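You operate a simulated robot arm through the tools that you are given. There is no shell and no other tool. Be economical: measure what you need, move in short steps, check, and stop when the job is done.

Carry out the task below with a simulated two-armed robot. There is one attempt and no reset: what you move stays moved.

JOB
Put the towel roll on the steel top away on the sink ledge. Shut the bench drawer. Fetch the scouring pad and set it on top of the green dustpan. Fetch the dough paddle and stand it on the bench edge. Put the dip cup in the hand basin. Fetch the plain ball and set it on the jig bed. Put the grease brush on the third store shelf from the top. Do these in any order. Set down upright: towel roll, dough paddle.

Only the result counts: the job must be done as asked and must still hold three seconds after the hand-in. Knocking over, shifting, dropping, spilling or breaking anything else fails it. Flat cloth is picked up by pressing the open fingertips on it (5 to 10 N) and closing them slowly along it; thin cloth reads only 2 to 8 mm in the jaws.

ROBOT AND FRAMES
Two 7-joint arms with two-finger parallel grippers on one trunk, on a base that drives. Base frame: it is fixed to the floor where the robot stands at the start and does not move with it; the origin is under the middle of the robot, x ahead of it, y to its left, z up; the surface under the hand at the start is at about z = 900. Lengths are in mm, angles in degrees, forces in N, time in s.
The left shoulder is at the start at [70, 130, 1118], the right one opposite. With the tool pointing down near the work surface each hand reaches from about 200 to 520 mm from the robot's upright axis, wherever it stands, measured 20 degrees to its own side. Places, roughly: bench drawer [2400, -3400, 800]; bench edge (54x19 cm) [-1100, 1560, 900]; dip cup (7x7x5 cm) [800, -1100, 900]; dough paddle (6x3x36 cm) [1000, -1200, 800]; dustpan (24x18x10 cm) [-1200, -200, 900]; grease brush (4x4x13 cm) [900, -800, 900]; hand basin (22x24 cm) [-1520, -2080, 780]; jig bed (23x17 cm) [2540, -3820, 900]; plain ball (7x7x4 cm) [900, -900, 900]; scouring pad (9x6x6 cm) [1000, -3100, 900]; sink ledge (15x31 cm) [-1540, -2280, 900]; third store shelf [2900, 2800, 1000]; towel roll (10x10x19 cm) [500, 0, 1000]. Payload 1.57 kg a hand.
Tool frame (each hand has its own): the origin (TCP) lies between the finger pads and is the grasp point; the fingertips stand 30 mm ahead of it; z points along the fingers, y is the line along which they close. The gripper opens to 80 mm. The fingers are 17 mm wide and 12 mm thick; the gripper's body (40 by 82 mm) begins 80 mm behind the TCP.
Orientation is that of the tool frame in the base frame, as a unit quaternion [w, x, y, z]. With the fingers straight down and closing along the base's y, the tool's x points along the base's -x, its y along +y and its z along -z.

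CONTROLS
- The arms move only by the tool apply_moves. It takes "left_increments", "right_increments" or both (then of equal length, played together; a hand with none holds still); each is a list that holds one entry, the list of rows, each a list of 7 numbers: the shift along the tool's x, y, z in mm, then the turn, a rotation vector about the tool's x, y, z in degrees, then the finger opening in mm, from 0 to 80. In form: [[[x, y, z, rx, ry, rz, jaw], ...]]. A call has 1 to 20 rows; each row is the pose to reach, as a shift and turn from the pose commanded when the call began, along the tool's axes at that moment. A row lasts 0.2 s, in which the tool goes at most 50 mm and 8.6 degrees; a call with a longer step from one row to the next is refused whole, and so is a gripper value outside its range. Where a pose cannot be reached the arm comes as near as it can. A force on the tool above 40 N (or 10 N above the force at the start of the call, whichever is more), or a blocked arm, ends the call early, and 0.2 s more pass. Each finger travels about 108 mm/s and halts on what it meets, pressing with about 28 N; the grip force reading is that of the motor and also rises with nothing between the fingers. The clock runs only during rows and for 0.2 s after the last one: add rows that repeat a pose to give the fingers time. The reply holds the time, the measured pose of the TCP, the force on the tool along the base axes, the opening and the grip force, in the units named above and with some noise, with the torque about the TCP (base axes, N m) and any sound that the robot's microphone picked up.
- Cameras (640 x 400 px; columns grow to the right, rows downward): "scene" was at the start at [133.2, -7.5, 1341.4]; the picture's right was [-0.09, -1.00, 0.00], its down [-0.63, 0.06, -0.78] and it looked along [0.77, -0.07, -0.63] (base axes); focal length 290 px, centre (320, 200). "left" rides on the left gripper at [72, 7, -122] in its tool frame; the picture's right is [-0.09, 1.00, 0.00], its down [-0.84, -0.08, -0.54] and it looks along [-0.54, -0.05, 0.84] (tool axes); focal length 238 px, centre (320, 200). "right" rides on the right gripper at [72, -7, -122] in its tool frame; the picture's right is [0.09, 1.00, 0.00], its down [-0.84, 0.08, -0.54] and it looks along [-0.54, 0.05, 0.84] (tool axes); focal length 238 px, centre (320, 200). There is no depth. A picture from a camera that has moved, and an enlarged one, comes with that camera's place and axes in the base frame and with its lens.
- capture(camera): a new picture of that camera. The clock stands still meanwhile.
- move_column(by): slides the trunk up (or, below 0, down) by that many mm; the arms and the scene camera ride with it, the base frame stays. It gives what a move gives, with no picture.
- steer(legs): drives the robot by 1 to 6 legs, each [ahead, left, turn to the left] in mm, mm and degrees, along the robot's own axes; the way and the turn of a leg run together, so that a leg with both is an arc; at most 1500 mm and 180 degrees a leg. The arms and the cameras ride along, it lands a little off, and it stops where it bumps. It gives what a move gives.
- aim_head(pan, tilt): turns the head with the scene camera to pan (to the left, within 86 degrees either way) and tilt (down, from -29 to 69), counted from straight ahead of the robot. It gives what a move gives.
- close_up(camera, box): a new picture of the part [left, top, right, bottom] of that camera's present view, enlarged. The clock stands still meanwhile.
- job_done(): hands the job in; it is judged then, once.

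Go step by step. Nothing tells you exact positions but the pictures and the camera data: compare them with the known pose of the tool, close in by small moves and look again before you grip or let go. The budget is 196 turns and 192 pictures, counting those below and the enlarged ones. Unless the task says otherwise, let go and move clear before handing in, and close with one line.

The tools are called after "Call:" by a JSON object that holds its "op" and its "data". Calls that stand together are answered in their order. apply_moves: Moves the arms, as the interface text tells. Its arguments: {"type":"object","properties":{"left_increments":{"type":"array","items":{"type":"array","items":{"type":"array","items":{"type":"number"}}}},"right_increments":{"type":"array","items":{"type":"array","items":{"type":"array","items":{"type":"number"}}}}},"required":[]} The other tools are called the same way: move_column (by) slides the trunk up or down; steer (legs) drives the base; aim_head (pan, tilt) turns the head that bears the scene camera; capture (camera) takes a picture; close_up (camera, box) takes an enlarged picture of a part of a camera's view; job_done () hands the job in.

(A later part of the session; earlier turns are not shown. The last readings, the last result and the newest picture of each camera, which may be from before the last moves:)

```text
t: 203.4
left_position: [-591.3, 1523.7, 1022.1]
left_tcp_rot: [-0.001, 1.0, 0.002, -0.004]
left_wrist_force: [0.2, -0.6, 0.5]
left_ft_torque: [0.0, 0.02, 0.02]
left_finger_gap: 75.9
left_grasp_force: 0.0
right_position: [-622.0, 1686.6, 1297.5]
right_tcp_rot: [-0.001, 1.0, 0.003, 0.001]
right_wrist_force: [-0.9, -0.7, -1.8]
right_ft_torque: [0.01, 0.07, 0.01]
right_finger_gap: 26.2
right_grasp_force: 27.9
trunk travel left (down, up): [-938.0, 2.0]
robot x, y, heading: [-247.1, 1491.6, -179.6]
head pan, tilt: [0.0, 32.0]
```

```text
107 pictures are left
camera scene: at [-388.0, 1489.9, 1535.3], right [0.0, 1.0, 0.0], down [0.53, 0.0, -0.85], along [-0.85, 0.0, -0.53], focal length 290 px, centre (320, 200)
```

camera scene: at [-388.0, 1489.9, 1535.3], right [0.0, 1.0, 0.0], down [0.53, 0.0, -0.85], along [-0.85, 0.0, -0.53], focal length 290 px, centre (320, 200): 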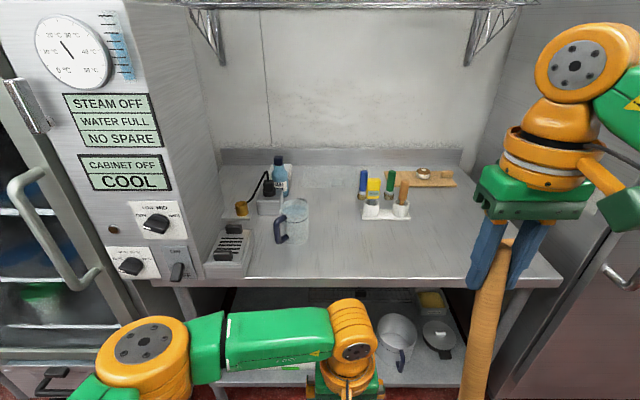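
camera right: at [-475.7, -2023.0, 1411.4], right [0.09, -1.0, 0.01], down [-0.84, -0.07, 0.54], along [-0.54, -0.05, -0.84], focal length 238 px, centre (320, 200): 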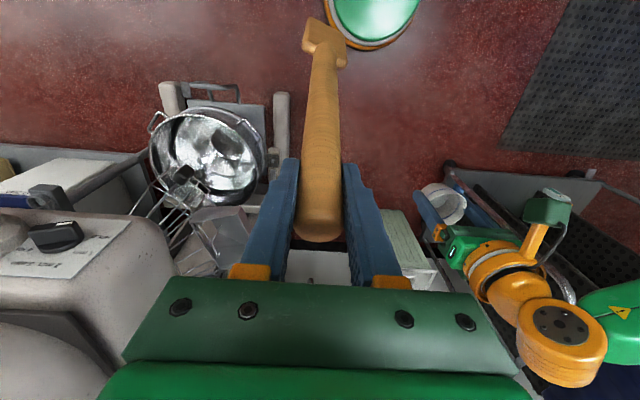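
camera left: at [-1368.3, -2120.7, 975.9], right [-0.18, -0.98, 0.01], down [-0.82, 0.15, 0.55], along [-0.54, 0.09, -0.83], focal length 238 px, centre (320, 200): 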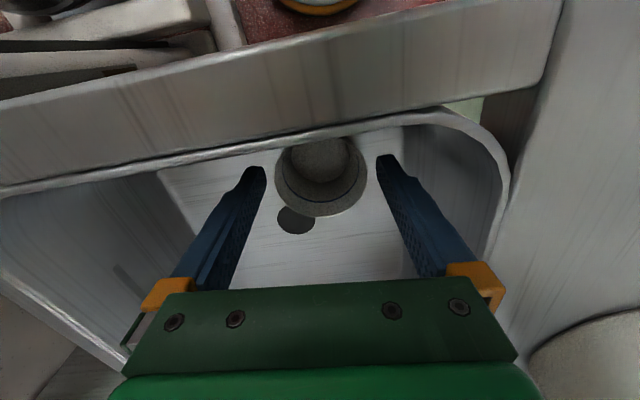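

Target spot about [-1085,1640] on the bench edge, clear of the jug and bottle tray. First straighten the paddle by pitching the right hand, and raise the left hand; then check verticality.

Call:
{"op": "apply_moves", "data": {"left_increments": [[[0, 0, -30, 0, 0, 0, 60], [0, 0, -60, 0, 0, 0, 40], [0, 0, -90, 0, 0, 0, 40], [0, 0, -100, 0, 0, 0, 40]]], "right_increments": [[[0, 0, 0, 0, -5, 0, 12], [0, 0, 0, 0, -10, 0, 12], [0, 0, 0, 0, -14, 0, 12], [0, 0, 0, 0, -14, 0, 12]]]}}

Call:
{"op": "aim_head", "data": {"pan": -35, "tilt": 40}}

Call:
{"op": "capture", "data": {"camera": "scene"}}

Call:
{"op": "capture", "data": {"camera": "right"}}

Call:
{"op": "capture", "data": {"camera": "left"}}

```text
t: 204.4
left_position: [-591.1, 1522.4, 1122.4]
left_tcp_rot: [-0.002, 1.0, 0.002, -0.005]
left_wrist_force: [-0.3, 0.3, 0.1]
left_ft_torque: [0.01, 0.0, 0.03]
left_finger_gap: 40.1
left_grasp_force: 0.1
right_position: [-622.3, 1685.8, 1295.0]
right_tcp_rot: [0.001, 0.993, 0.002, -0.122]
right_wrist_force: [0.3, -0.6, -1.4]
right_ft_torque: [-0.02, 0.05, -0.01]
right_finger_gap: 26.2
right_grasp_force: 28.5
trunk travel left (down, up): [-938.0, 2.0]
robot x, y, heading: [-244.0, 1491.1, -179.7]
head pan, tilt: [0.0, 32.0]
```

```text
t: 205.4
left_position: [-589.5, 1523.6, 1122.6]
left_tcp_rot: [-0.002, 1.0, 0.002, -0.005]
left_wrist_force: [0.2, 0.2, 0.9]
left_ft_torque: [-0.03, 0.0, 0.01]
left_finger_gap: 39.9
left_grasp_force: 0.0
right_position: [-622.2, 1686.1, 1296.0]
right_tcp_rot: [0.0, 0.993, 0.004, -0.121]
right_wrist_force: [0.2, 0.6, -2.0]
right_ft_torque: [0.03, 0.0, 0.02]
right_finger_gap: 26.4
right_grasp_force: 28.1
trunk travel left (down, up): [-938.0, 2.0]
robot x, y, heading: [-243.4, 1492.9, -179.7]
head pan, tilt: [-35.0, 40.0]
```

```text
106 pictures are left
camera scene: at [-368.3, 1538.7, 1523.1], right [0.57, 0.82, 0.0], down [0.53, -0.37, -0.77], along [-0.63, 0.44, -0.64], focal length 290 px, centre (320, 200)
```

scene: 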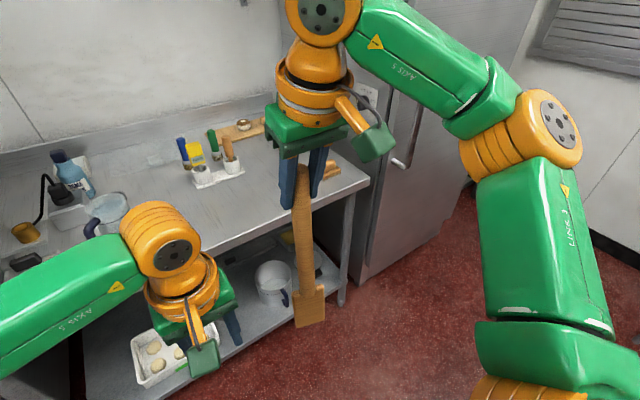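

```text
105 pictures are left
camera right: at [-523.2, 1692.7, 1395.2], right [0.09, -1.0, -0.02], down [-0.68, -0.08, 0.73], along [-0.73, -0.05, -0.69], focal length 238 px, centre (320, 200)
```

right: 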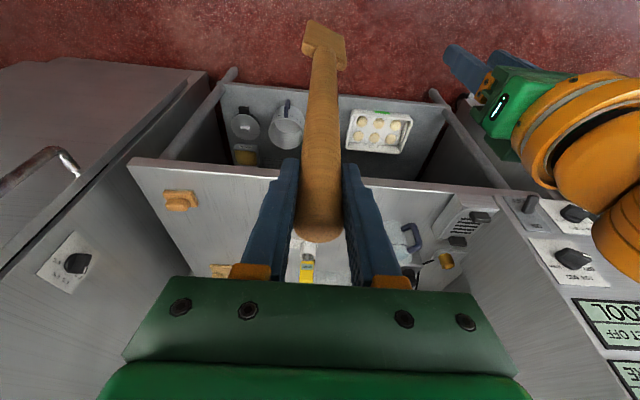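

```text
104 pictures are left
camera left: at [-517.6, 1516.3, 1242.9], right [-0.09, -1.0, 0.0], down [-0.83, 0.07, 0.55], along [-0.55, 0.05, -0.84], focal length 238 px, centre (320, 200)
```

left: 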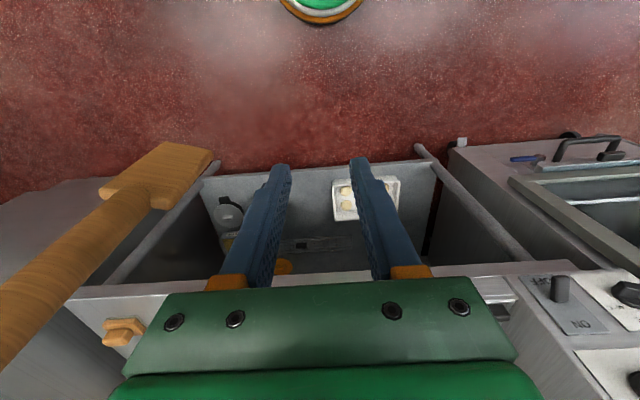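

Paddle is vertical within about a degree. The spot at about [-1090,1720] is free; drive in slowly with the blade ~65 mm above the bench.

Call:
{"op": "steer", "data": {"legs": [[300, -35, 0], [165, 0, 0]]}}

Call:
{"op": "capture", "data": {"camera": "scene"}}

Call:
{"op": "capture", "data": {"camera": "right"}}

Call:
{"op": "capture", "data": {"camera": "left"}}

```text
t: 208.5
left_position: [-1051.1, 1556.8, 1123.4]
left_tcp_rot: [-0.002, 1.0, 0.002, -0.006]
left_wrist_force: [0.5, 0.0, 0.1]
left_ft_torque: [-0.04, 0.02, 0.02]
left_finger_gap: 39.8
left_grasp_force: 0.0
right_position: [-1083.6, 1719.9, 1296.6]
right_tcp_rot: [0.001, 0.992, 0.002, -0.123]
right_wrist_force: [0.4, -0.1, -2.6]
right_ft_torque: [-0.04, -0.01, 0.01]
right_finger_gap: 26.5
right_grasp_force: 28.0
trunk travel left (down, up): [-938.0, 2.0]
robot x, y, heading: [-709.4, 1520.6, -179.5]
head pan, tilt: [-35.0, 40.0]
```

```text
103 pictures are left
camera scene: at [-828.4, 1572.7, 1523.5], right [0.57, 0.82, 0.0], down [0.53, -0.37, -0.77], along [-0.63, 0.44, -0.64], focal length 290 px, centre (320, 200)
```

scene: 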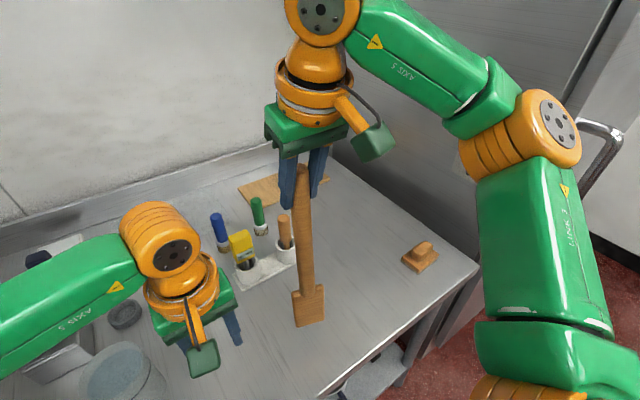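

```text
102 pictures are left
camera right: at [-983.9, 1726.4, 1396.1], right [0.1, -1.0, -0.02], down [-0.68, -0.08, 0.73], along [-0.73, -0.05, -0.68], focal length 238 px, centre (320, 200)
```

right: 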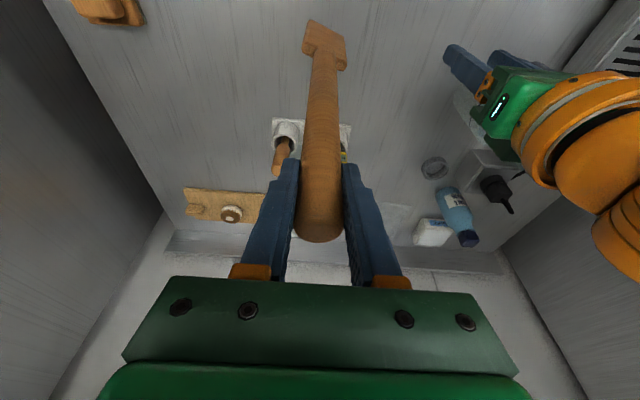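

```text
101 pictures are left
camera left: at [-978.6, 1549.9, 1243.9], right [-0.09, -1.0, 0.0], down [-0.83, 0.07, 0.55], along [-0.55, 0.05, -0.83], focal length 238 px, centre (320, 200)
```

left: 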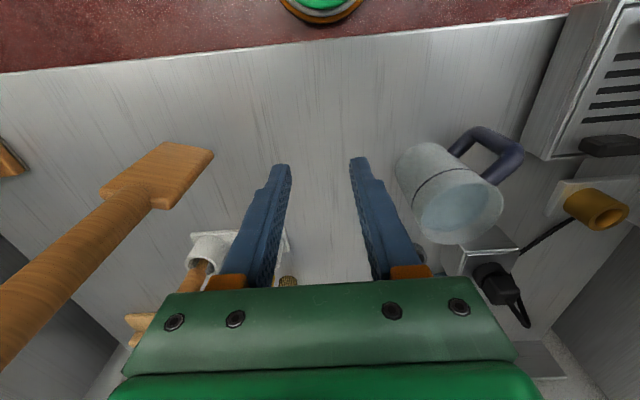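

Spot confirmed free. Lower vertically.

Call:
{"op": "apply_moves", "data": {"right_increments": [[[3.6, 0, 14.5, 0, 0, 0, 12], [7.3, 0, 29, 0, 0, 0, 12], [10.2, 0, 40.7, 0, 0, 0, 12], [12.1, 0, 48.5, 0, 0, 0, 12], [12.1, 0, 48.5, 0, 0, 0, 12]]]}}

Call:
{"op": "close_up", "data": {"camera": "scene", "box": [240, 140, 440, 380]}}

Call:
{"op": "capture", "data": {"camera": "left"}}

```text
t: 209.7
left_position: [-1054.7, 1556.4, 1121.9]
left_tcp_rot: [-0.002, 1.0, 0.003, -0.004]
left_wrist_force: [-0.9, 0.1, 0.3]
left_ft_torque: [0.01, 0.01, 0.03]
left_finger_gap: 39.7
left_grasp_force: 0.1
right_position: [-1087.5, 1719.3, 1245.4]
right_tcp_rot: [0.0, 0.993, 0.004, -0.122]
right_wrist_force: [0.5, 0.1, -0.6]
right_ft_torque: [0.03, -0.01, 0.03]
right_finger_gap: 26.3
right_grasp_force: 27.9
trunk travel left (down, up): [-938.0, 2.0]
robot x, y, heading: [-712.7, 1522.1, -179.7]
head pan, tilt: [-35.0, 40.0]
```

```text
1.67 times, centred on (340, 260) of scene
camera zoom: at [-832.8, 1572.6, 1523.1], right [0.57, 0.82, 0.0], down [0.53, -0.37, -0.77], along [-0.63, 0.44, -0.64], focal length 484 px, centre (287, 100)
```

zoom: 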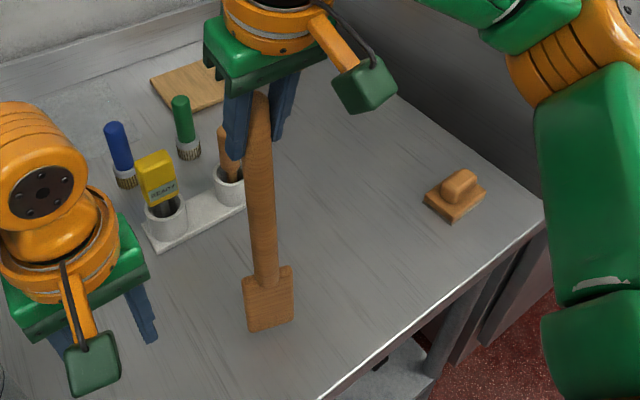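

```text
99 pictures are left
camera left: at [-982.2, 1549.9, 1243.0], right [-0.09, -1.0, 0.0], down [-0.83, 0.07, 0.55], along [-0.55, 0.05, -0.84], focal length 238 px, centre (320, 200)
```

left: 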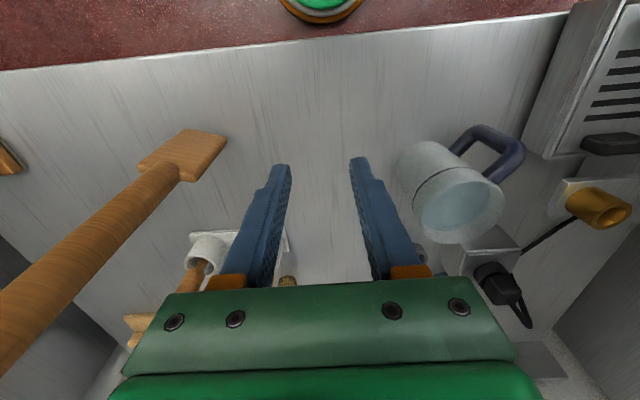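

Call:
{"op": "apply_moves", "data": {"right_increments": [[[1, 0, 4, 0, 0, 0, 12], [2, 0, 8, 0, 0, 0, 12], [2, 0, 8, 0, 0, 0, 12]]]}}

Call:
{"op": "apply_moves", "data": {"right_increments": [[[1, 0, 3, 0, 0, 0, 12], [1.5, 0, 6, 0, 0, 0, 12], [1.5, 0, 6, 0, 0, 0, 12]]]}}

```text
t: 210.5
left_position: [-1054.8, 1555.9, 1121.1]
left_tcp_rot: [-0.002, 1.0, 0.003, -0.004]
left_wrist_force: [-0.4, -1.1, 0.7]
left_ft_torque: [0.01, -0.01, 0.01]
left_finger_gap: 39.8
left_grasp_force: 0.0
right_position: [-1087.9, 1719.1, 1237.0]
right_tcp_rot: [0.0, 0.993, 0.003, -0.122]
right_wrist_force: [-0.5, 0.5, -1.6]
right_ft_torque: [-0.03, 0.03, -0.02]
right_finger_gap: 26.3
right_grasp_force: 27.8
trunk travel left (down, up): [-938.0, 2.0]
robot x, y, heading: [-710.8, 1522.3, -179.7]
head pan, tilt: [-35.0, 40.0]
```

```text
t: 211.3
left_position: [-1054.9, 1556.8, 1122.2]
left_tcp_rot: [-0.002, 1.0, 0.002, -0.006]
left_wrist_force: [0.1, -0.2, 0.2]
left_ft_torque: [0.0, -0.04, 0.0]
left_finger_gap: 40.2
left_grasp_force: 0.0
right_position: [-1087.6, 1719.2, 1232.6]
right_tcp_rot: [0.0, 0.993, 0.003, -0.122]
right_wrist_force: [-0.5, 0.9, 3.8]
right_ft_torque: [0.14, 0.14, -0.02]
right_finger_gap: 26.5
right_grasp_force: 28.2
trunk travel left (down, up): [-938.0, 2.0]
robot x, y, heading: [-715.2, 1526.3, -180.0]
head pan, tilt: [-35.0, 40.0]
```

First corner contact. Press a touch more so the base seats flat.

Call:
{"op": "apply_moves", "data": {"right_increments": [[[0.5, 0, 1.5, 0, 0, 0, 12], [0.7, 0, 3, 0, 0, 0, 12], [0.7, 0, 3, 0, 0, 0, 12]]]}}

Call:
{"op": "close_up", "data": {"camera": "scene", "box": [240, 140, 440, 380]}}

Call:
{"op": "close_up", "data": {"camera": "left", "box": [0, 80, 280, 360]}}

```text
t: 212.1
left_position: [-1049.8, 1555.6, 1123.8]
left_tcp_rot: [-0.003, 1.0, 0.003, -0.008]
left_wrist_force: [0.5, -0.3, -0.1]
left_ft_torque: [0.02, -0.02, 0.01]
left_finger_gap: 40.1
left_grasp_force: 0.1
right_position: [-1081.6, 1717.6, 1231.9]
right_tcp_rot: [0.001, 0.992, 0.003, -0.125]
right_wrist_force: [0.3, 3.5, 30.6]
right_ft_torque: [0.44, 0.29, -0.01]
right_finger_gap: 26.4
right_grasp_force: 28.5
trunk travel left (down, up): [-938.0, 2.0]
robot x, y, heading: [-710.4, 1523.1, -179.7]
head pan, tilt: [-35.0, 40.0]
```

```text
1.67 times, centred on (340, 260) of scene
camera zoom: at [-825.1, 1570.8, 1524.1], right [0.57, 0.82, 0.0], down [0.52, -0.37, -0.77], along [-0.63, 0.44, -0.64], focal length 484 px, centre (287, 100)
```

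zoom: 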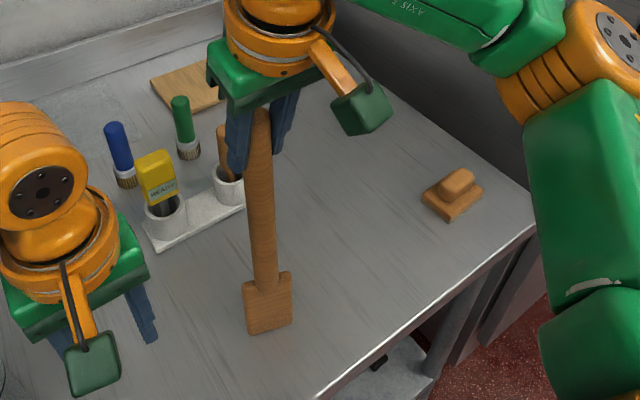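

```text
1.43 times, centred on (140, 220) of left
camera zoom: at [-976.0, 1548.5, 1244.8], right [-0.09, -1.0, 0.0], down [-0.83, 0.07, 0.55], along [-0.55, 0.05, -0.83], focal length 340 px, centre (577, 171)
```

zoom: 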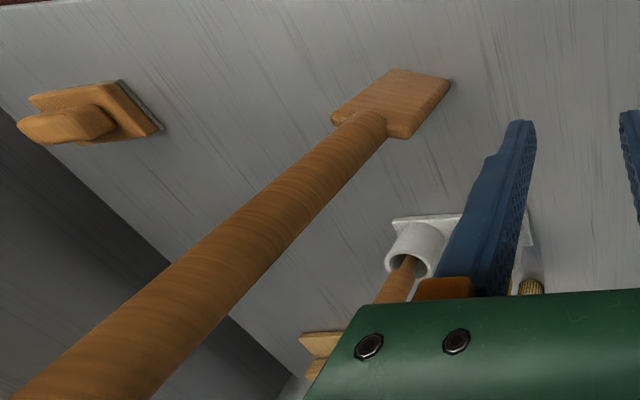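

Seated (force centre within the base). Ease up 2 mm and open slightly to let it settle.

Call:
{"op": "apply_moves", "data": {"right_increments": [[[-0.5, 0, -2, 0, 0, 0, 12], [-0.7, 0, -2.8, 0, 0, 0, 24], [-0.7, 0, -2.8, 0, 0, 0, 29], [-0.7, 0, -2.8, 0, 0, 0, 34], [-0.7, 0, -2.8, 0, 0, 0, 34]]]}}

Call:
{"op": "close_up", "data": {"camera": "scene", "box": [240, 140, 440, 380]}}

Call:
{"op": "capture", "data": {"camera": "right"}}

```text
t: 213.3
left_position: [-1053.9, 1555.9, 1122.1]
left_tcp_rot: [-0.002, 1.0, 0.002, -0.005]
left_wrist_force: [-0.1, -0.1, 0.1]
left_ft_torque: [0.05, 0.0, 0.01]
left_finger_gap: 39.8
left_grasp_force: 0.0
right_position: [-1087.4, 1718.6, 1231.9]
right_tcp_rot: [0.001, 0.993, 0.004, -0.122]
right_wrist_force: [0.3, 0.0, 0.5]
right_ft_torque: [0.03, 0.02, 0.0]
right_finger_gap: 34.1
right_grasp_force: 0.1
trunk travel left (down, up): [-938.0, 2.0]
robot x, y, heading: [-708.1, 1523.3, -179.5]
head pan, tilt: [-35.0, 40.0]
```

```text
1.67 times, centred on (340, 260) of scene
camera zoom: at [-832.3, 1572.0, 1523.1], right [0.57, 0.82, 0.0], down [0.53, -0.37, -0.77], along [-0.63, 0.44, -0.64], focal length 484 px, centre (287, 100)
```

zoom: 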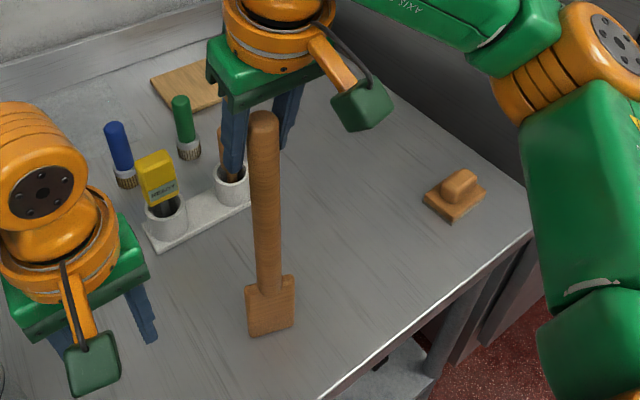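

```text
95 pictures are left
camera right: at [-987.7, 1726.2, 1330.7], right [0.1, -1.0, -0.02], down [-0.68, -0.08, 0.73], along [-0.73, -0.05, -0.69], focal length 238 px, centre (320, 200)
```

right: 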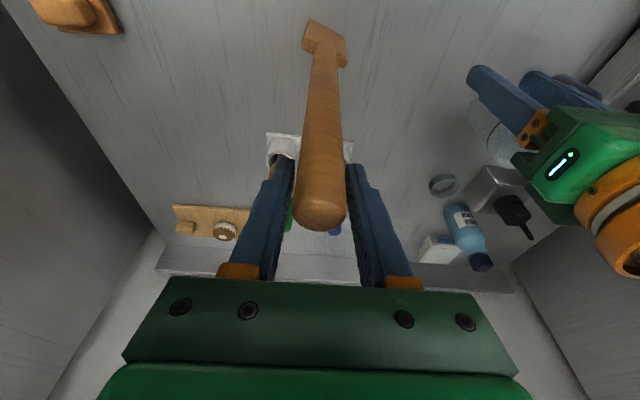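

It stands free. Open wide and retract upward.

Call:
{"op": "apply_moves", "data": {"right_increments": [[[0, 0, 0, 0, 0, 0, 55], [0, 0, 0, 0, 0, 0, 75], [0, 0, 0, 0, 0, 0, 75], [0, 0, -25, 0, 0, 0, 75], [0, 0, -60, 0, 0, 0, 75], [0, 0, -100, 0, 0, 0, 75], [0, 0, -110, 0, 0, 0, 75]]]}}

Call:
{"op": "close_up", "data": {"camera": "scene", "box": [240, 140, 440, 380]}}

```text
t: 214.9
left_position: [-1055.6, 1555.4, 1120.9]
left_tcp_rot: [-0.001, 1.0, 0.002, -0.005]
left_wrist_force: [0.0, 0.0, 0.5]
left_ft_torque: [0.01, -0.01, 0.03]
left_finger_gap: 40.3
left_grasp_force: 0.0
right_position: [-1061.1, 1719.8, 1338.8]
right_tcp_rot: [0.001, 0.993, 0.003, -0.122]
right_wrist_force: [0.5, 0.1, 0.3]
right_ft_torque: [0.0, 0.0, -0.01]
right_finger_gap: 75.0
right_grasp_force: 0.1
trunk travel left (down, up): [-938.0, 2.0]
robot x, y, heading: [-714.9, 1523.2, -179.8]
head pan, tilt: [-35.0, 40.0]
```

```text
1.67 times, centred on (340, 260) of scene
camera zoom: at [-832.4, 1572.1, 1523.1], right [0.57, 0.82, 0.0], down [0.53, -0.37, -0.77], along [-0.63, 0.44, -0.64], focal length 484 px, centre (287, 100)
```

zoom: 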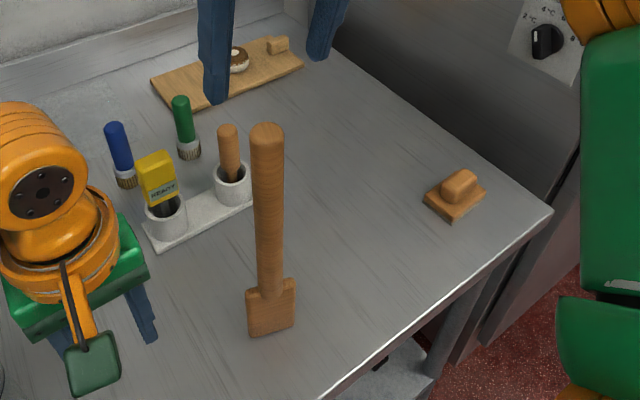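

The paddle stands on the bench edge. Back out, go round the far end of the prep table and look ahead.

Call:
{"op": "steer", "data": {"legs": [[-480, 0, 0], [0, -600, 0], [0, 0, -175]]}}

Call:
{"op": "aim_head", "data": {"pan": 0, "tilt": 18}}

Call:
{"op": "capture", "data": {"camera": "scene"}}

```text
t: 227.9
left_position: [116.5, 2108.6, 1121.4]
left_tcp_rot: [0.004, -0.038, 0.999, -0.001]
left_wrist_force: [0.2, -0.9, -0.3]
left_ft_torque: [-0.03, 0.0, -0.01]
left_finger_gap: 40.1
left_grasp_force: 0.1
right_position: [134.1, 1945.3, 1337.9]
right_tcp_rot: [0.122, -0.039, 0.992, 0.005]
right_wrist_force: [-0.7, -0.3, -0.7]
right_ft_torque: [0.03, -0.02, -0.03]
right_finger_gap: 74.9
right_grasp_force: 0.0
trunk travel left (down, up): [-938.0, 2.0]
robot x, y, heading: [-231.3, 2116.2, 4.3]
head pan, tilt: [-35.0, 40.0]
```

```text
t: 228.9
left_position: [117.1, 2107.7, 1123.7]
left_tcp_rot: [0.005, -0.039, 0.999, -0.001]
left_wrist_force: [-0.3, -0.7, -0.6]
left_ft_torque: [-0.02, 0.02, 0.01]
left_finger_gap: 40.2
left_grasp_force: 0.0
right_position: [132.8, 1945.7, 1337.5]
right_tcp_rot: [0.121, -0.04, 0.992, 0.005]
right_wrist_force: [-0.5, 0.2, -0.3]
right_ft_torque: [0.03, -0.05, 0.01]
right_finger_gap: 75.1
right_grasp_force: 0.0
trunk travel left (down, up): [-938.0, 2.0]
robot x, y, heading: [-233.5, 2113.4, 4.6]
head pan, tilt: [0.0, 18.0]
```

```text
93 pictures are left
camera scene: at [-89.9, 2127.8, 1557.7], right [0.08, -1.0, 0.0], down [-0.31, -0.02, -0.95], along [0.95, 0.07, -0.31], focal length 290 px, centre (320, 200)
```

scene: 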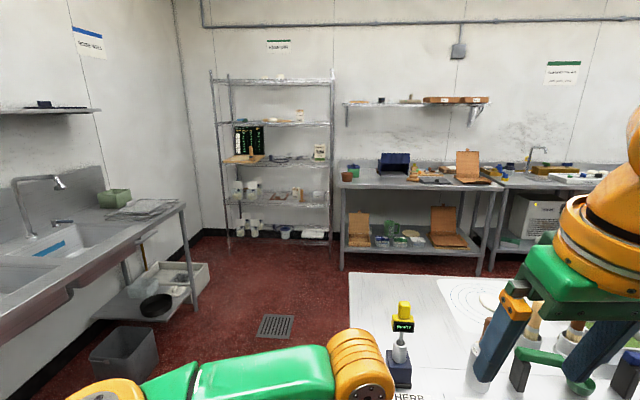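

I see the store shelf unit ahead-left; the prep table ends near y ≈ 2090. I swing wider (y ≈ 2480) and go round to the far aisle, straightening the right hand.

Call:
{"op": "apply_moves", "data": {"right_increments": [[[0, 0, 0, 0, 5, 0, 75], [0, 0, 0, 0, 10, 0, 75], [0, 0, 0, 0, 14, 0, 75], [0, 0, 0, 0, 14, 0, 75]]]}}

Call:
{"op": "close_up", "data": {"camera": "scene", "box": [200, 60, 350, 250]}}

Call:
{"op": "steer", "data": {"legs": [[0, 380, -4.6], [1500, 0, 0], [250, 0, 0], [0, 0, -90]]}}

Call:
{"op": "capture", "data": {"camera": "scene"}}

```text
t: 229.9
left_position: [115.7, 2107.9, 1121.8]
left_tcp_rot: [0.004, -0.039, 0.999, -0.002]
left_wrist_force: [0.3, -0.1, -0.8]
left_ft_torque: [0.03, 0.01, -0.01]
left_finger_gap: 40.0
left_grasp_force: 0.2
right_position: [133.1, 1946.2, 1339.2]
right_tcp_rot: [0.0, -0.041, 0.999, 0.0]
right_wrist_force: [0.3, -0.9, -0.1]
right_ft_torque: [-0.04, -0.01, 0.02]
right_finger_gap: 74.9
right_grasp_force: 0.0
trunk travel left (down, up): [-938.0, 2.0]
robot x, y, heading: [-230.7, 2116.7, 4.4]
head pan, tilt: [0.0, 18.0]
```

```text
2.11 times, centred on (275, 155) of scene
camera zoom: at [-89.9, 2127.8, 1557.8], right [0.08, -1.0, 0.0], down [-0.31, -0.02, -0.95], along [0.95, 0.07, -0.31], focal length 612 px, centre (415, 295)
```

zoom: 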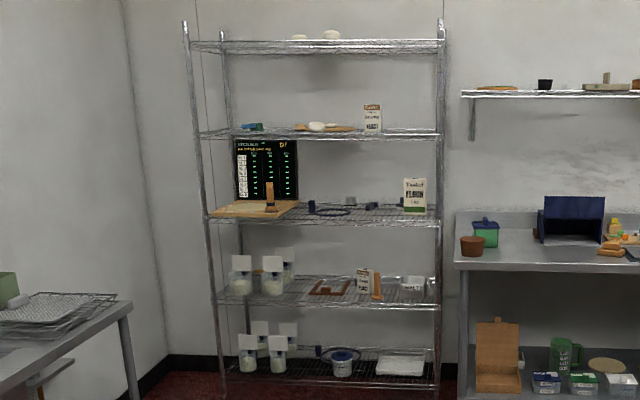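

```text
t: 244.6
left_position: [1475.8, 2150.1, 1122.0]
left_tcp_rot: [0.002, 0.706, 0.709, -0.004]
left_wrist_force: [0.1, -0.2, -0.8]
left_ft_torque: [0.05, 0.01, -0.03]
left_finger_gap: 39.9
left_grasp_force: 0.1
right_position: [1312.3, 2143.7, 1339.2]
right_tcp_rot: [0.0, 0.706, 0.709, 0.0]
right_wrist_force: [0.0, -0.4, 0.9]
right_ft_torque: [-0.01, 0.0, -0.04]
right_finger_gap: 75.2
right_grasp_force: 0.1
trunk travel left (down, up): [-938.0, 2.0]
robot x, y, heading: [1507.8, 2493.3, -89.9]
head pan, tilt: [0.0, 18.0]
```

```text
91 pictures are left
camera scene: at [1507.0, 2350.8, 1557.8], right [-1.0, 0.0, 0.0], down [0.0, 0.31, -0.95], along [0.0, -0.95, -0.31], focal length 290 px, centre (320, 200)
```

scene: 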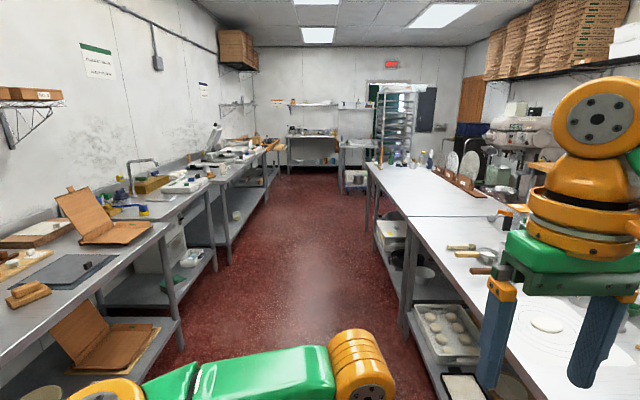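

The far aisle is clear. Drive down to the brush and ball and face the table.

Call:
{"op": "steer", "data": {"legs": [[1500, 0, 0], [1500, 0, 0], [360, 0, 0], [0, 0, -90]]}}

Call:
{"op": "aim_head", "data": {"pan": 0, "tilt": 42}}

Call:
{"op": "capture", "data": {"camera": "scene"}}

```text
t: 264.9
left_position: [1161.3, -834.1, 1122.4]
left_tcp_rot: [-0.002, 1.0, -0.009, -0.005]
left_wrist_force: [0.2, -0.2, 0.1]
left_ft_torque: [0.01, 0.0, 0.01]
left_finger_gap: 40.4
left_grasp_force: 0.0
right_position: [1157.8, -670.7, 1338.7]
right_tcp_rot: [0.0, 1.0, -0.007, 0.0]
right_wrist_force: [0.4, -0.3, -0.3]
right_ft_torque: [0.0, 0.0, 0.06]
right_finger_gap: 74.9
right_grasp_force: 0.0
trunk travel left (down, up): [-938.0, 2.0]
robot x, y, heading: [1506.6, -876.7, 178.9]
head pan, tilt: [0.0, 18.0]
```

```text
t: 265.7
left_position: [1160.5, -833.6, 1122.3]
left_tcp_rot: [-0.001, 1.0, -0.009, -0.004]
left_wrist_force: [0.8, -0.8, -0.4]
left_ft_torque: [-0.01, -0.01, 0.0]
left_finger_gap: 39.9
left_grasp_force: 0.1
right_position: [1157.8, -670.4, 1337.8]
right_tcp_rot: [0.0, 1.0, -0.008, 0.001]
right_wrist_force: [-0.3, 0.2, 0.4]
right_ft_torque: [0.0, 0.01, -0.04]
right_finger_gap: 74.8
right_grasp_force: 0.0
trunk travel left (down, up): [-938.0, 2.0]
robot x, y, heading: [1507.6, -875.4, 178.7]
head pan, tilt: [0.0, 42.0]
```

```text
90 pictures are left
camera scene: at [1368.4, -871.2, 1520.3], right [0.02, 1.0, 0.0], down [0.67, -0.01, -0.74], along [-0.74, 0.01, -0.67], focal length 290 px, centre (320, 200)
```

scene: 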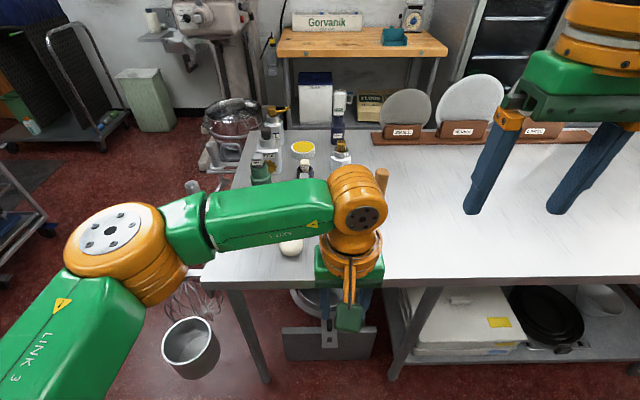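

Next the ball with the left hand. Position the left hand while still in free space, then drive in.

Call:
{"op": "apply_moves", "data": {"left_increments": [[[-12, 22, 0, 0, 0, 0, 50], [-24, 44, 0, 0, 0, 0, 60], [-36, 66, 0, 0, 0, 0, 70], [-48, 88, 0, 0, 0, 0, 80], [-60, 110, 0, 0, 0, 0, 80], [-72, 132, 0, 0, 0, 0, 80], [-84, 154, 0, 0, 0, 0, 80], [-94, 174, 0, 0, 0, 0, 80]]]}}

Call:
{"op": "steer", "data": {"legs": [[0, -75, 1.2], [205, 0, 0]]}}

Call:
{"op": "capture", "data": {"camera": "left"}}

Call:
{"op": "capture", "data": {"camera": "scene"}}

```text
t: 267.5
left_position: [1063.3, -1007.6, 1121.8]
left_tcp_rot: [-0.002, 1.0, -0.009, -0.004]
left_wrist_force: [0.1, -0.7, 0.5]
left_ft_torque: [-0.01, -0.01, 0.03]
left_finger_gap: 79.9
left_grasp_force: 0.0
right_position: [1157.3, -670.9, 1338.6]
right_tcp_rot: [0.001, 1.0, -0.008, 0.001]
right_wrist_force: [0.3, 0.6, 0.2]
right_ft_torque: [0.02, -0.02, 0.03]
right_finger_gap: 74.7
right_grasp_force: 0.0
trunk travel left (down, up): [-938.0, 2.0]
robot x, y, heading: [1501.4, -875.8, 179.1]
head pan, tilt: [0.0, 42.0]
```

```text
t: 269.8
left_position: [863.3, -941.3, 1124.7]
left_tcp_rot: [-0.002, 1.0, 0.001, -0.006]
left_wrist_force: [0.6, -0.1, 0.7]
left_ft_torque: [0.0, 0.05, 0.0]
left_finger_gap: 80.0
left_grasp_force: 0.0
right_position: [952.4, -603.2, 1339.4]
right_tcp_rot: [-0.001, 1.0, 0.002, -0.002]
right_wrist_force: [1.3, 0.3, 0.4]
right_ft_torque: [0.05, 0.06, -0.02]
right_finger_gap: 75.2
right_grasp_force: 0.0
trunk travel left (down, up): [-938.0, 2.0]
robot x, y, heading: [1299.0, -801.1, -180.2]
head pan, tilt: [0.0, 42.0]
```

```text
89 pictures are left
camera left: at [936.7, -948.2, 1244.9], right [-0.09, -1.0, 0.0], down [-0.83, 0.07, 0.55], along [-0.55, 0.05, -0.83], focal length 238 px, centre (320, 200)
```

left: 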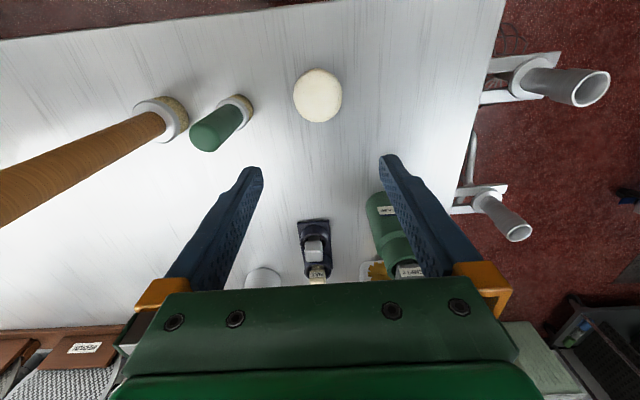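

```text
88 pictures are left
camera scene: at [1167.1, -799.8, 1520.7], right [0.0, 1.0, 0.0], down [0.67, 0.0, -0.75], along [-0.75, 0.0, -0.67], focal length 290 px, centre (320, 200)
```

scene: 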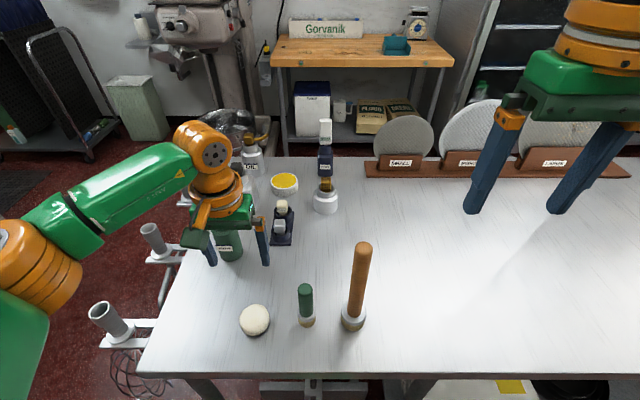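

Ball at [879,-940]. Move over it and down to just above.

Call:
{"op": "apply_moves", "data": {"left_increments": [[[8, 0, 30, 0, 0, 0, 80], [16, 0, 65, 0, 0, 0, 80], [16, 0, 100, 0, 0, 0, 80], [16, 0, 140, 0, 0, 0, 80], [16, 0, 140, 0, 0, 0, 80]]]}}

Call:
{"op": "close_up", "data": {"camera": "left", "box": [220, 60, 420, 220]}}

```text
t: 271.0
left_position: [874.4, -941.1, 982.2]
left_tcp_rot: [-0.002, 1.0, 0.001, -0.005]
left_wrist_force: [0.5, 0.0, 0.1]
left_ft_torque: [0.0, -0.02, 0.0]
left_finger_gap: 80.3
left_grasp_force: 0.1
right_position: [947.6, -602.3, 1338.0]
right_tcp_rot: [0.0, 1.0, 0.003, 0.001]
right_wrist_force: [0.3, -0.1, -0.3]
right_ft_torque: [0.01, 0.01, -0.01]
right_finger_gap: 75.0
right_grasp_force: 0.1
trunk travel left (down, up): [-938.0, 2.0]
robot x, y, heading: [1297.9, -799.0, -179.7]
head pan, tilt: [0.0, 42.0]
```

```text
2.50 times, centred on (320, 140) of left
camera zoom: at [948.1, -946.9, 1103.4], right [-0.09, -1.0, 0.0], down [-0.83, 0.07, 0.55], along [-0.55, 0.05, -0.83], focal length 596 px, centre (320, 350)
```

zoom: 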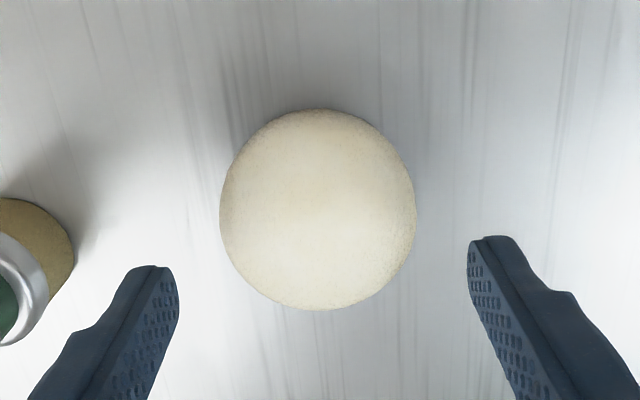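

Centred; adjust 6 mm in x, descend and grip.

Call:
{"op": "apply_moves", "data": {"left_increments": [[[6, -1.5, 15, 0, 0, 0, 80], [6, -1.5, 30, 0, 0, 0, 80], [6, -1.5, 43, 0, 0, 0, 80], [6, -1.5, 48, 0, 0, 0, 80], [6, -1.5, 48, 0, 0, 0, 72], [6, -1.5, 48, 0, 0, 0, 65], [6, -1.5, 48, 0, 0, 0, 58], [6, -1.5, 48, 0, 0, 0, 55], [6, -1.5, 48, 0, 0, 0, 55]]]}}

Call:
{"op": "close_up", "data": {"camera": "left", "box": [220, 60, 420, 220]}}

```text
t: 273.0
left_position: [880.1, -938.6, 934.9]
left_tcp_rot: [-0.001, 1.0, 0.002, -0.004]
left_wrist_force: [0.1, 0.9, -0.9]
left_ft_torque: [-0.01, -0.01, -0.02]
left_finger_gap: 59.3
left_grasp_force: 27.9
right_position: [946.1, -602.3, 1338.9]
right_tcp_rot: [0.001, 1.0, 0.003, 0.0]
right_wrist_force: [0.4, -0.2, 0.3]
right_ft_torque: [-0.03, -0.02, -0.01]
right_finger_gap: 74.8
right_grasp_force: 0.0
trunk travel left (down, up): [-938.0, 2.0]
robot x, y, heading: [1298.8, -803.6, -179.8]
head pan, tilt: [0.0, 42.0]
```

```text
2.50 times, centred on (320, 140) of left
camera zoom: at [952.6, -945.2, 1055.3], right [-0.09, -1.0, 0.0], down [-0.83, 0.07, 0.55], along [-0.55, 0.05, -0.84], focal length 596 px, centre (320, 350)
```

zoom: 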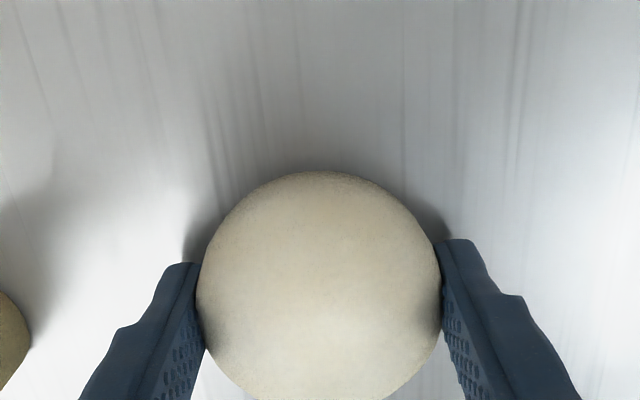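

Ball gripped. Lift it, back off and shift for the brush with the right hand.

Call:
{"op": "apply_moves", "data": {"left_increments": [[[0, 0, -20, 0, 0, 0, 55], [0, 0, -55, 0, 0, 0, 55], [0, 0, -95, 0, 0, 0, 55], [0, 0, -130, 0, 0, 0, 55], [0, 0, -150, 0, 0, 0, 55], [0, 0, -150, 0, 0, 0, 55]]]}}

Call:
{"op": "steer", "data": {"legs": [[-122, 0, 0], [0, 150, 0]]}}

Call:
{"op": "apply_moves", "data": {"left_increments": [[[10, 0, 0, 0, 0, 0, 55], [20, 10, 0, 0, 0, 0, 55], [30, 20, 0, 0, 0, 0, 55], [40, 30, 0, 0, 0, 0, 55], [50, 40, 0, 0, 0, 0, 55], [60, 50, 0, 0, 0, 0, 55], [60, 50, 0, 0, 0, 0, 55], [60, 50, 0, 0, 0, 0, 55]]], "right_increments": [[[-10, 0, 15, 0, -8, 0, 75], [-20, 8, 35, 0, -16, 0, 75], [-30, 16, 60, 0, -24, 0, 75], [-40, 24, 85, 0, -32, 0, 75], [-50, 32, 110, 0, -40, 0, 75], [-60, 40, 135, 0, -48, 0, 75], [-70, 48, 160, 0, -55, 0, 75], [-70, 48, 160, 0, -55, 0, 75]]]}}

Call:
{"op": "capture", "data": {"camera": "scene"}}

Call:
{"op": "capture", "data": {"camera": "right"}}

```text
t: 274.4
left_position: [881.5, -940.0, 1083.1]
left_tcp_rot: [-0.002, 1.0, 0.002, -0.004]
left_wrist_force: [0.2, 0.5, -1.2]
left_ft_torque: [0.0, 0.02, -0.01]
left_finger_gap: 59.5
left_grasp_force: 27.9
right_position: [947.2, -602.1, 1338.8]
right_tcp_rot: [-0.001, 1.0, 0.003, 0.0]
right_wrist_force: [0.0, 0.0, 0.5]
right_ft_torque: [0.0, 0.0, 0.01]
right_finger_gap: 75.0
right_grasp_force: 0.0
trunk travel left (down, up): [-938.0, 2.0]
robot x, y, heading: [1295.3, -803.5, -179.8]
head pan, tilt: [0.0, 42.0]
```

```text
t: 276.6
left_position: [1004.0, -1083.9, 1083.9]
left_tcp_rot: [0.0, 1.0, -0.001, -0.005]
left_wrist_force: [0.1, 0.6, -0.3]
left_ft_torque: [-0.02, 0.03, -0.02]
left_finger_gap: 59.2
left_grasp_force: 28.1
right_position: [1071.4, -743.8, 1338.0]
right_tcp_rot: [0.003, 1.0, 0.0, 0.0]
right_wrist_force: [-0.3, 0.4, 0.6]
right_ft_torque: [-0.06, 0.03, -0.02]
right_finger_gap: 75.0
right_grasp_force: 0.1
trunk travel left (down, up): [-938.0, 2.0]
robot x, y, heading: [1421.0, -948.5, 179.7]
head pan, tilt: [0.0, 42.0]
```

```text
t: 278.4
left_position: [1061.3, -1135.6, 1082.6]
left_tcp_rot: [-0.002, 1.0, 0.0, -0.004]
left_wrist_force: [-0.8, -0.4, -0.5]
left_ft_torque: [0.02, 0.01, 0.02]
left_finger_gap: 59.2
left_grasp_force: 28.3
right_position: [999.5, -798.2, 1178.0]
right_tcp_rot: [0.0, 0.887, 0.0, -0.462]
right_wrist_force: [-0.2, -0.5, 0.2]
right_ft_torque: [0.02, -0.01, 0.0]
right_finger_gap: 75.0
right_grasp_force: 0.0
trunk travel left (down, up): [-938.0, 2.0]
robot x, y, heading: [1421.7, -944.1, 179.7]
head pan, tilt: [0.0, 42.0]
```

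```text
85 pictures are left
camera scene: at [1283.3, -946.7, 1520.2], right [0.0, 1.0, 0.0], down [0.67, 0.0, -0.74], along [-0.74, 0.0, -0.67], focal length 290 px, centre (320, 200)
```

scene: 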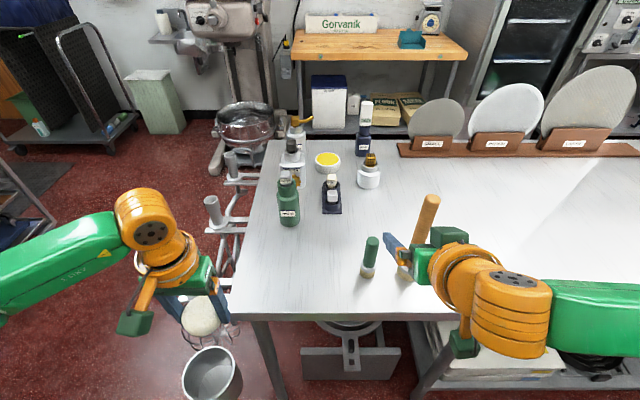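

```text
84 pictures are left
camera right: at [1142.7, -790.8, 1187.2], right [0.05, -1.0, -0.07], down [-0.04, -0.08, 1.0], along [-1.0, -0.05, -0.04], focal length 238 px, centre (320, 200)
```

right: 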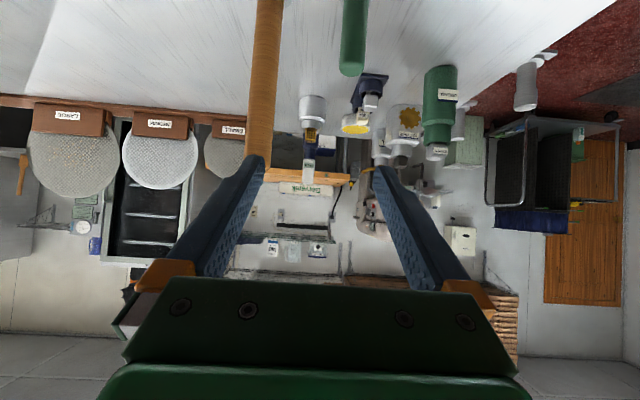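

The pitched right hand works. Brush at [874,-832]; lower to handle height in front of it and align.

Call:
{"op": "apply_moves", "data": {"right_increments": [[[28, 7, 27, 0, 0, 0, 75], [56, 14, 54, 0, 0, 0, 75], [84, 21, 81, 0, 0, 0, 75], [112, 28, 108, 0, 0, 0, 75], [141, 34, 135, 0, 0, 0, 75], [141, 34, 135, 0, 0, 0, 75]]]}}

Call:
{"op": "capture", "data": {"camera": "right"}}

Call:
{"op": "close_up", "data": {"camera": "scene", "box": [300, 200, 500, 360]}}

```text
t: 279.8
left_position: [1063.1, -1137.7, 1081.5]
left_tcp_rot: [-0.002, 1.0, -0.002, -0.004]
left_wrist_force: [-0.2, 0.1, 0.4]
left_ft_torque: [-0.03, 0.01, 0.02]
left_finger_gap: 59.5
left_grasp_force: 27.5
right_position: [962.2, -861.1, 1005.0]
right_tcp_rot: [-0.002, 0.888, 0.0, -0.46]
right_wrist_force: [-0.2, 0.2, 0.0]
right_ft_torque: [-0.01, 0.0, 0.01]
right_finger_gap: 75.0
right_grasp_force: 0.0
right hand out of reach, approached as far as the arm can: row 3, 4, 5, 6
trunk travel left (down, up): [-938.0, 2.0]
robot x, y, heading: [1416.9, -947.2, 179.8]
head pan, tilt: [0.0, 42.0]
```

```text
83 pictures are left
camera right: at [1104.0, -856.1, 1015.0], right [0.05, -1.0, -0.08], down [-0.04, -0.08, 1.0], along [-1.0, -0.05, -0.04], focal length 238 px, centre (320, 200)
```

right: 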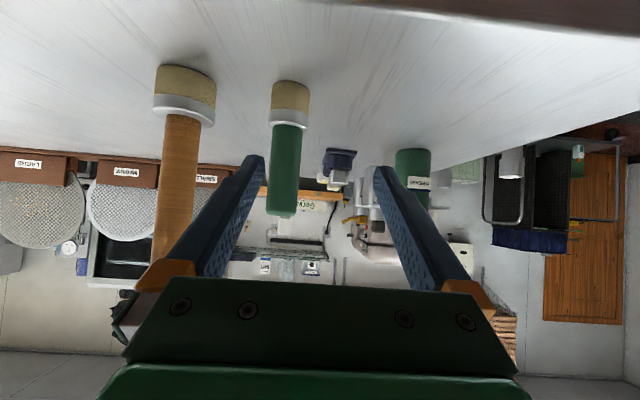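

```text
2.50 times, centred on (400, 280) of scene
camera zoom: at [1283.7, -948.7, 1520.2], right [0.0, 1.0, 0.0], down [0.67, 0.0, -0.74], along [-0.74, 0.0, -0.67], focal length 726 px, centre (120, 0)
```

zoom: 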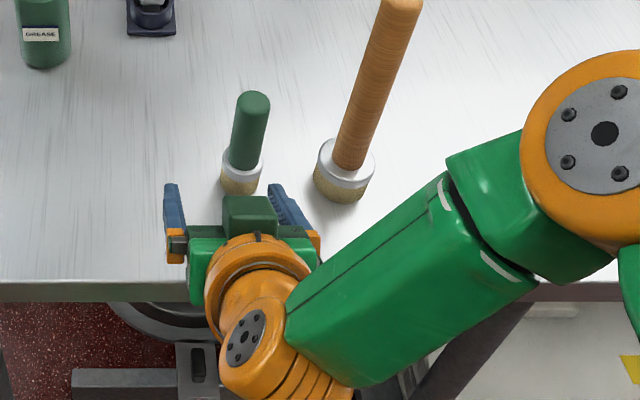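

The arm wants the hand more central. Shift the base 60 mm right and re-align the hand.

Call:
{"op": "steer", "data": {"legs": [[0, -60, 0]]}}

Call:
{"op": "apply_moves", "data": {"right_increments": [[[0, 20, 0, 0, 0, 0, 75], [0, 40, 0, 0, 0, 0, 75], [0, 60, 0, 0, 0, 0, 75], [0, 60, 0, 0, 0, 0, 75]]]}}

Call:
{"op": "capture", "data": {"camera": "right"}}

```text
t: 280.8
left_position: [1063.2, -1084.4, 1080.7]
left_tcp_rot: [-0.006, 1.0, -0.001, -0.004]
left_wrist_force: [0.1, -0.6, -1.3]
left_ft_torque: [0.04, -0.01, -0.05]
left_finger_gap: 59.3
left_grasp_force: 28.3
right_position: [960.9, -808.0, 1005.7]
right_tcp_rot: [-0.005, 0.888, 0.001, -0.459]
right_wrist_force: [0.5, -0.8, 0.1]
right_ft_torque: [0.01, 0.01, -0.09]
right_finger_gap: 74.6
right_grasp_force: 0.0
trunk travel left (down, up): [-938.0, 2.0]
robot x, y, heading: [1423.7, -886.5, -180.1]
head pan, tilt: [0.0, 42.0]
```

```text
t: 281.8
left_position: [1064.0, -1076.6, 1084.3]
left_tcp_rot: [-0.001, 1.0, 0.0, -0.005]
left_wrist_force: [-1.0, 0.4, -0.5]
left_ft_torque: [-0.03, -0.01, -0.01]
left_finger_gap: 59.4
left_grasp_force: 27.5
right_position: [962.5, -860.1, 1005.4]
right_tcp_rot: [-0.001, 0.888, -0.001, -0.46]
right_wrist_force: [-0.5, 0.0, 0.3]
right_ft_torque: [-0.02, 0.01, -0.02]
right_finger_gap: 75.1
right_grasp_force: 0.0
trunk travel left (down, up): [-938.0, 2.0]
robot x, y, heading: [1419.4, -888.0, -179.9]
head pan, tilt: [0.0, 42.0]
```

```text
81 pictures are left
camera right: at [1104.2, -854.0, 1015.3], right [0.05, -1.0, -0.08], down [-0.04, -0.08, 1.0], along [-1.0, -0.05, -0.04], focal length 238 px, centre (320, 200)
```

right: 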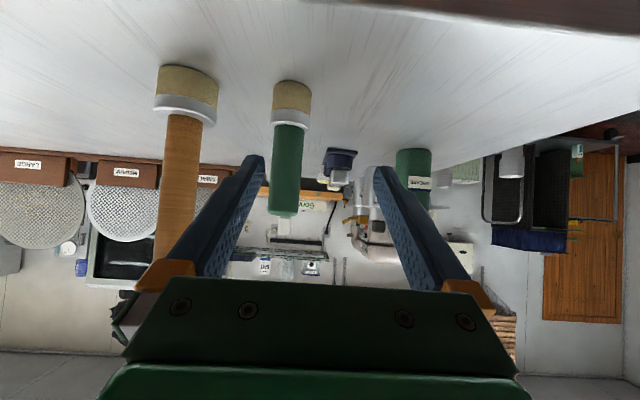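

Now shift 28 mm right, down 12 mm, and slide forward around the handle.

Call:
{"op": "apply_moves", "data": {"right_increments": [[[0, -14, 0, 0, 0, 0, 75], [5, -28, 3, 0, 0, 0, 75], [10, -28, 7, 0, 0, 0, 75], [-3, -28, 25, 0, 0, 0, 75], [-16, -28, 43, 0, 0, 0, 75], [-28, -28, 61, 0, 0, 0, 75], [-40, -28, 79, 0, 0, 0, 75], [-40, -28, 79, 0, 0, 0, 75]]]}}

Call:
{"op": "capture", "data": {"camera": "right"}}

Call:
{"op": "close_up", "data": {"camera": "scene", "box": [260, 200, 460, 360]}}

```text
t: 283.6
left_position: [1062.3, -1076.1, 1083.6]
left_tcp_rot: [-0.002, 1.0, 0.0, -0.004]
left_wrist_force: [0.6, -0.4, -0.1]
left_ft_torque: [-0.01, 0.02, -0.02]
left_finger_gap: 59.3
left_grasp_force: 28.0
right_position: [874.7, -834.1, 992.4]
right_tcp_rot: [-0.002, 0.888, -0.001, -0.46]
right_wrist_force: [-0.6, 1.0, 0.1]
right_ft_torque: [-0.01, -0.02, -0.03]
right_finger_gap: 75.1
right_grasp_force: 0.0
trunk travel left (down, up): [-938.0, 2.0]
robot x, y, heading: [1421.4, -884.9, -179.9]
head pan, tilt: [0.0, 42.0]
```

```text
80 pictures are left
camera right: at [1016.9, -827.5, 1001.9], right [0.05, -1.0, -0.08], down [-0.04, -0.08, 1.0], along [-1.0, -0.05, -0.04], focal length 238 px, centre (320, 200)
```

right: 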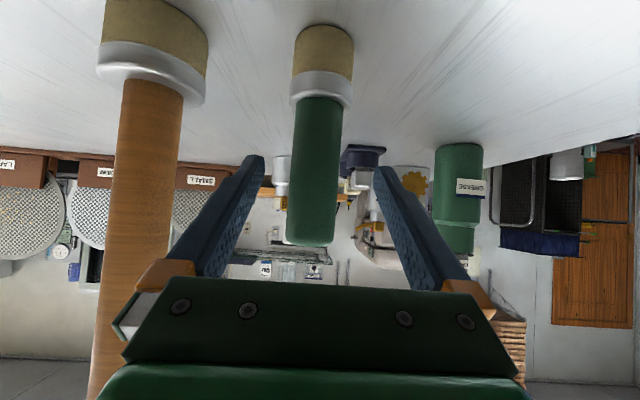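

```text
2.50 times, centred on (360, 280) of scene
camera zoom: at [1283.5, -886.9, 1520.2], right [0.0, 1.0, 0.0], down [0.67, 0.0, -0.74], along [-0.74, 0.0, -0.67], focal length 726 px, centre (220, 0)
```

zoom: 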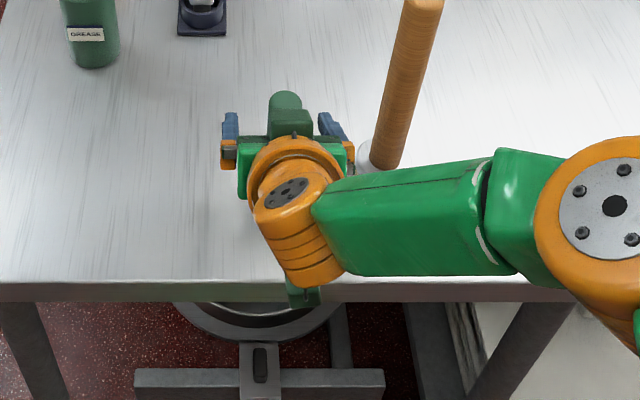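

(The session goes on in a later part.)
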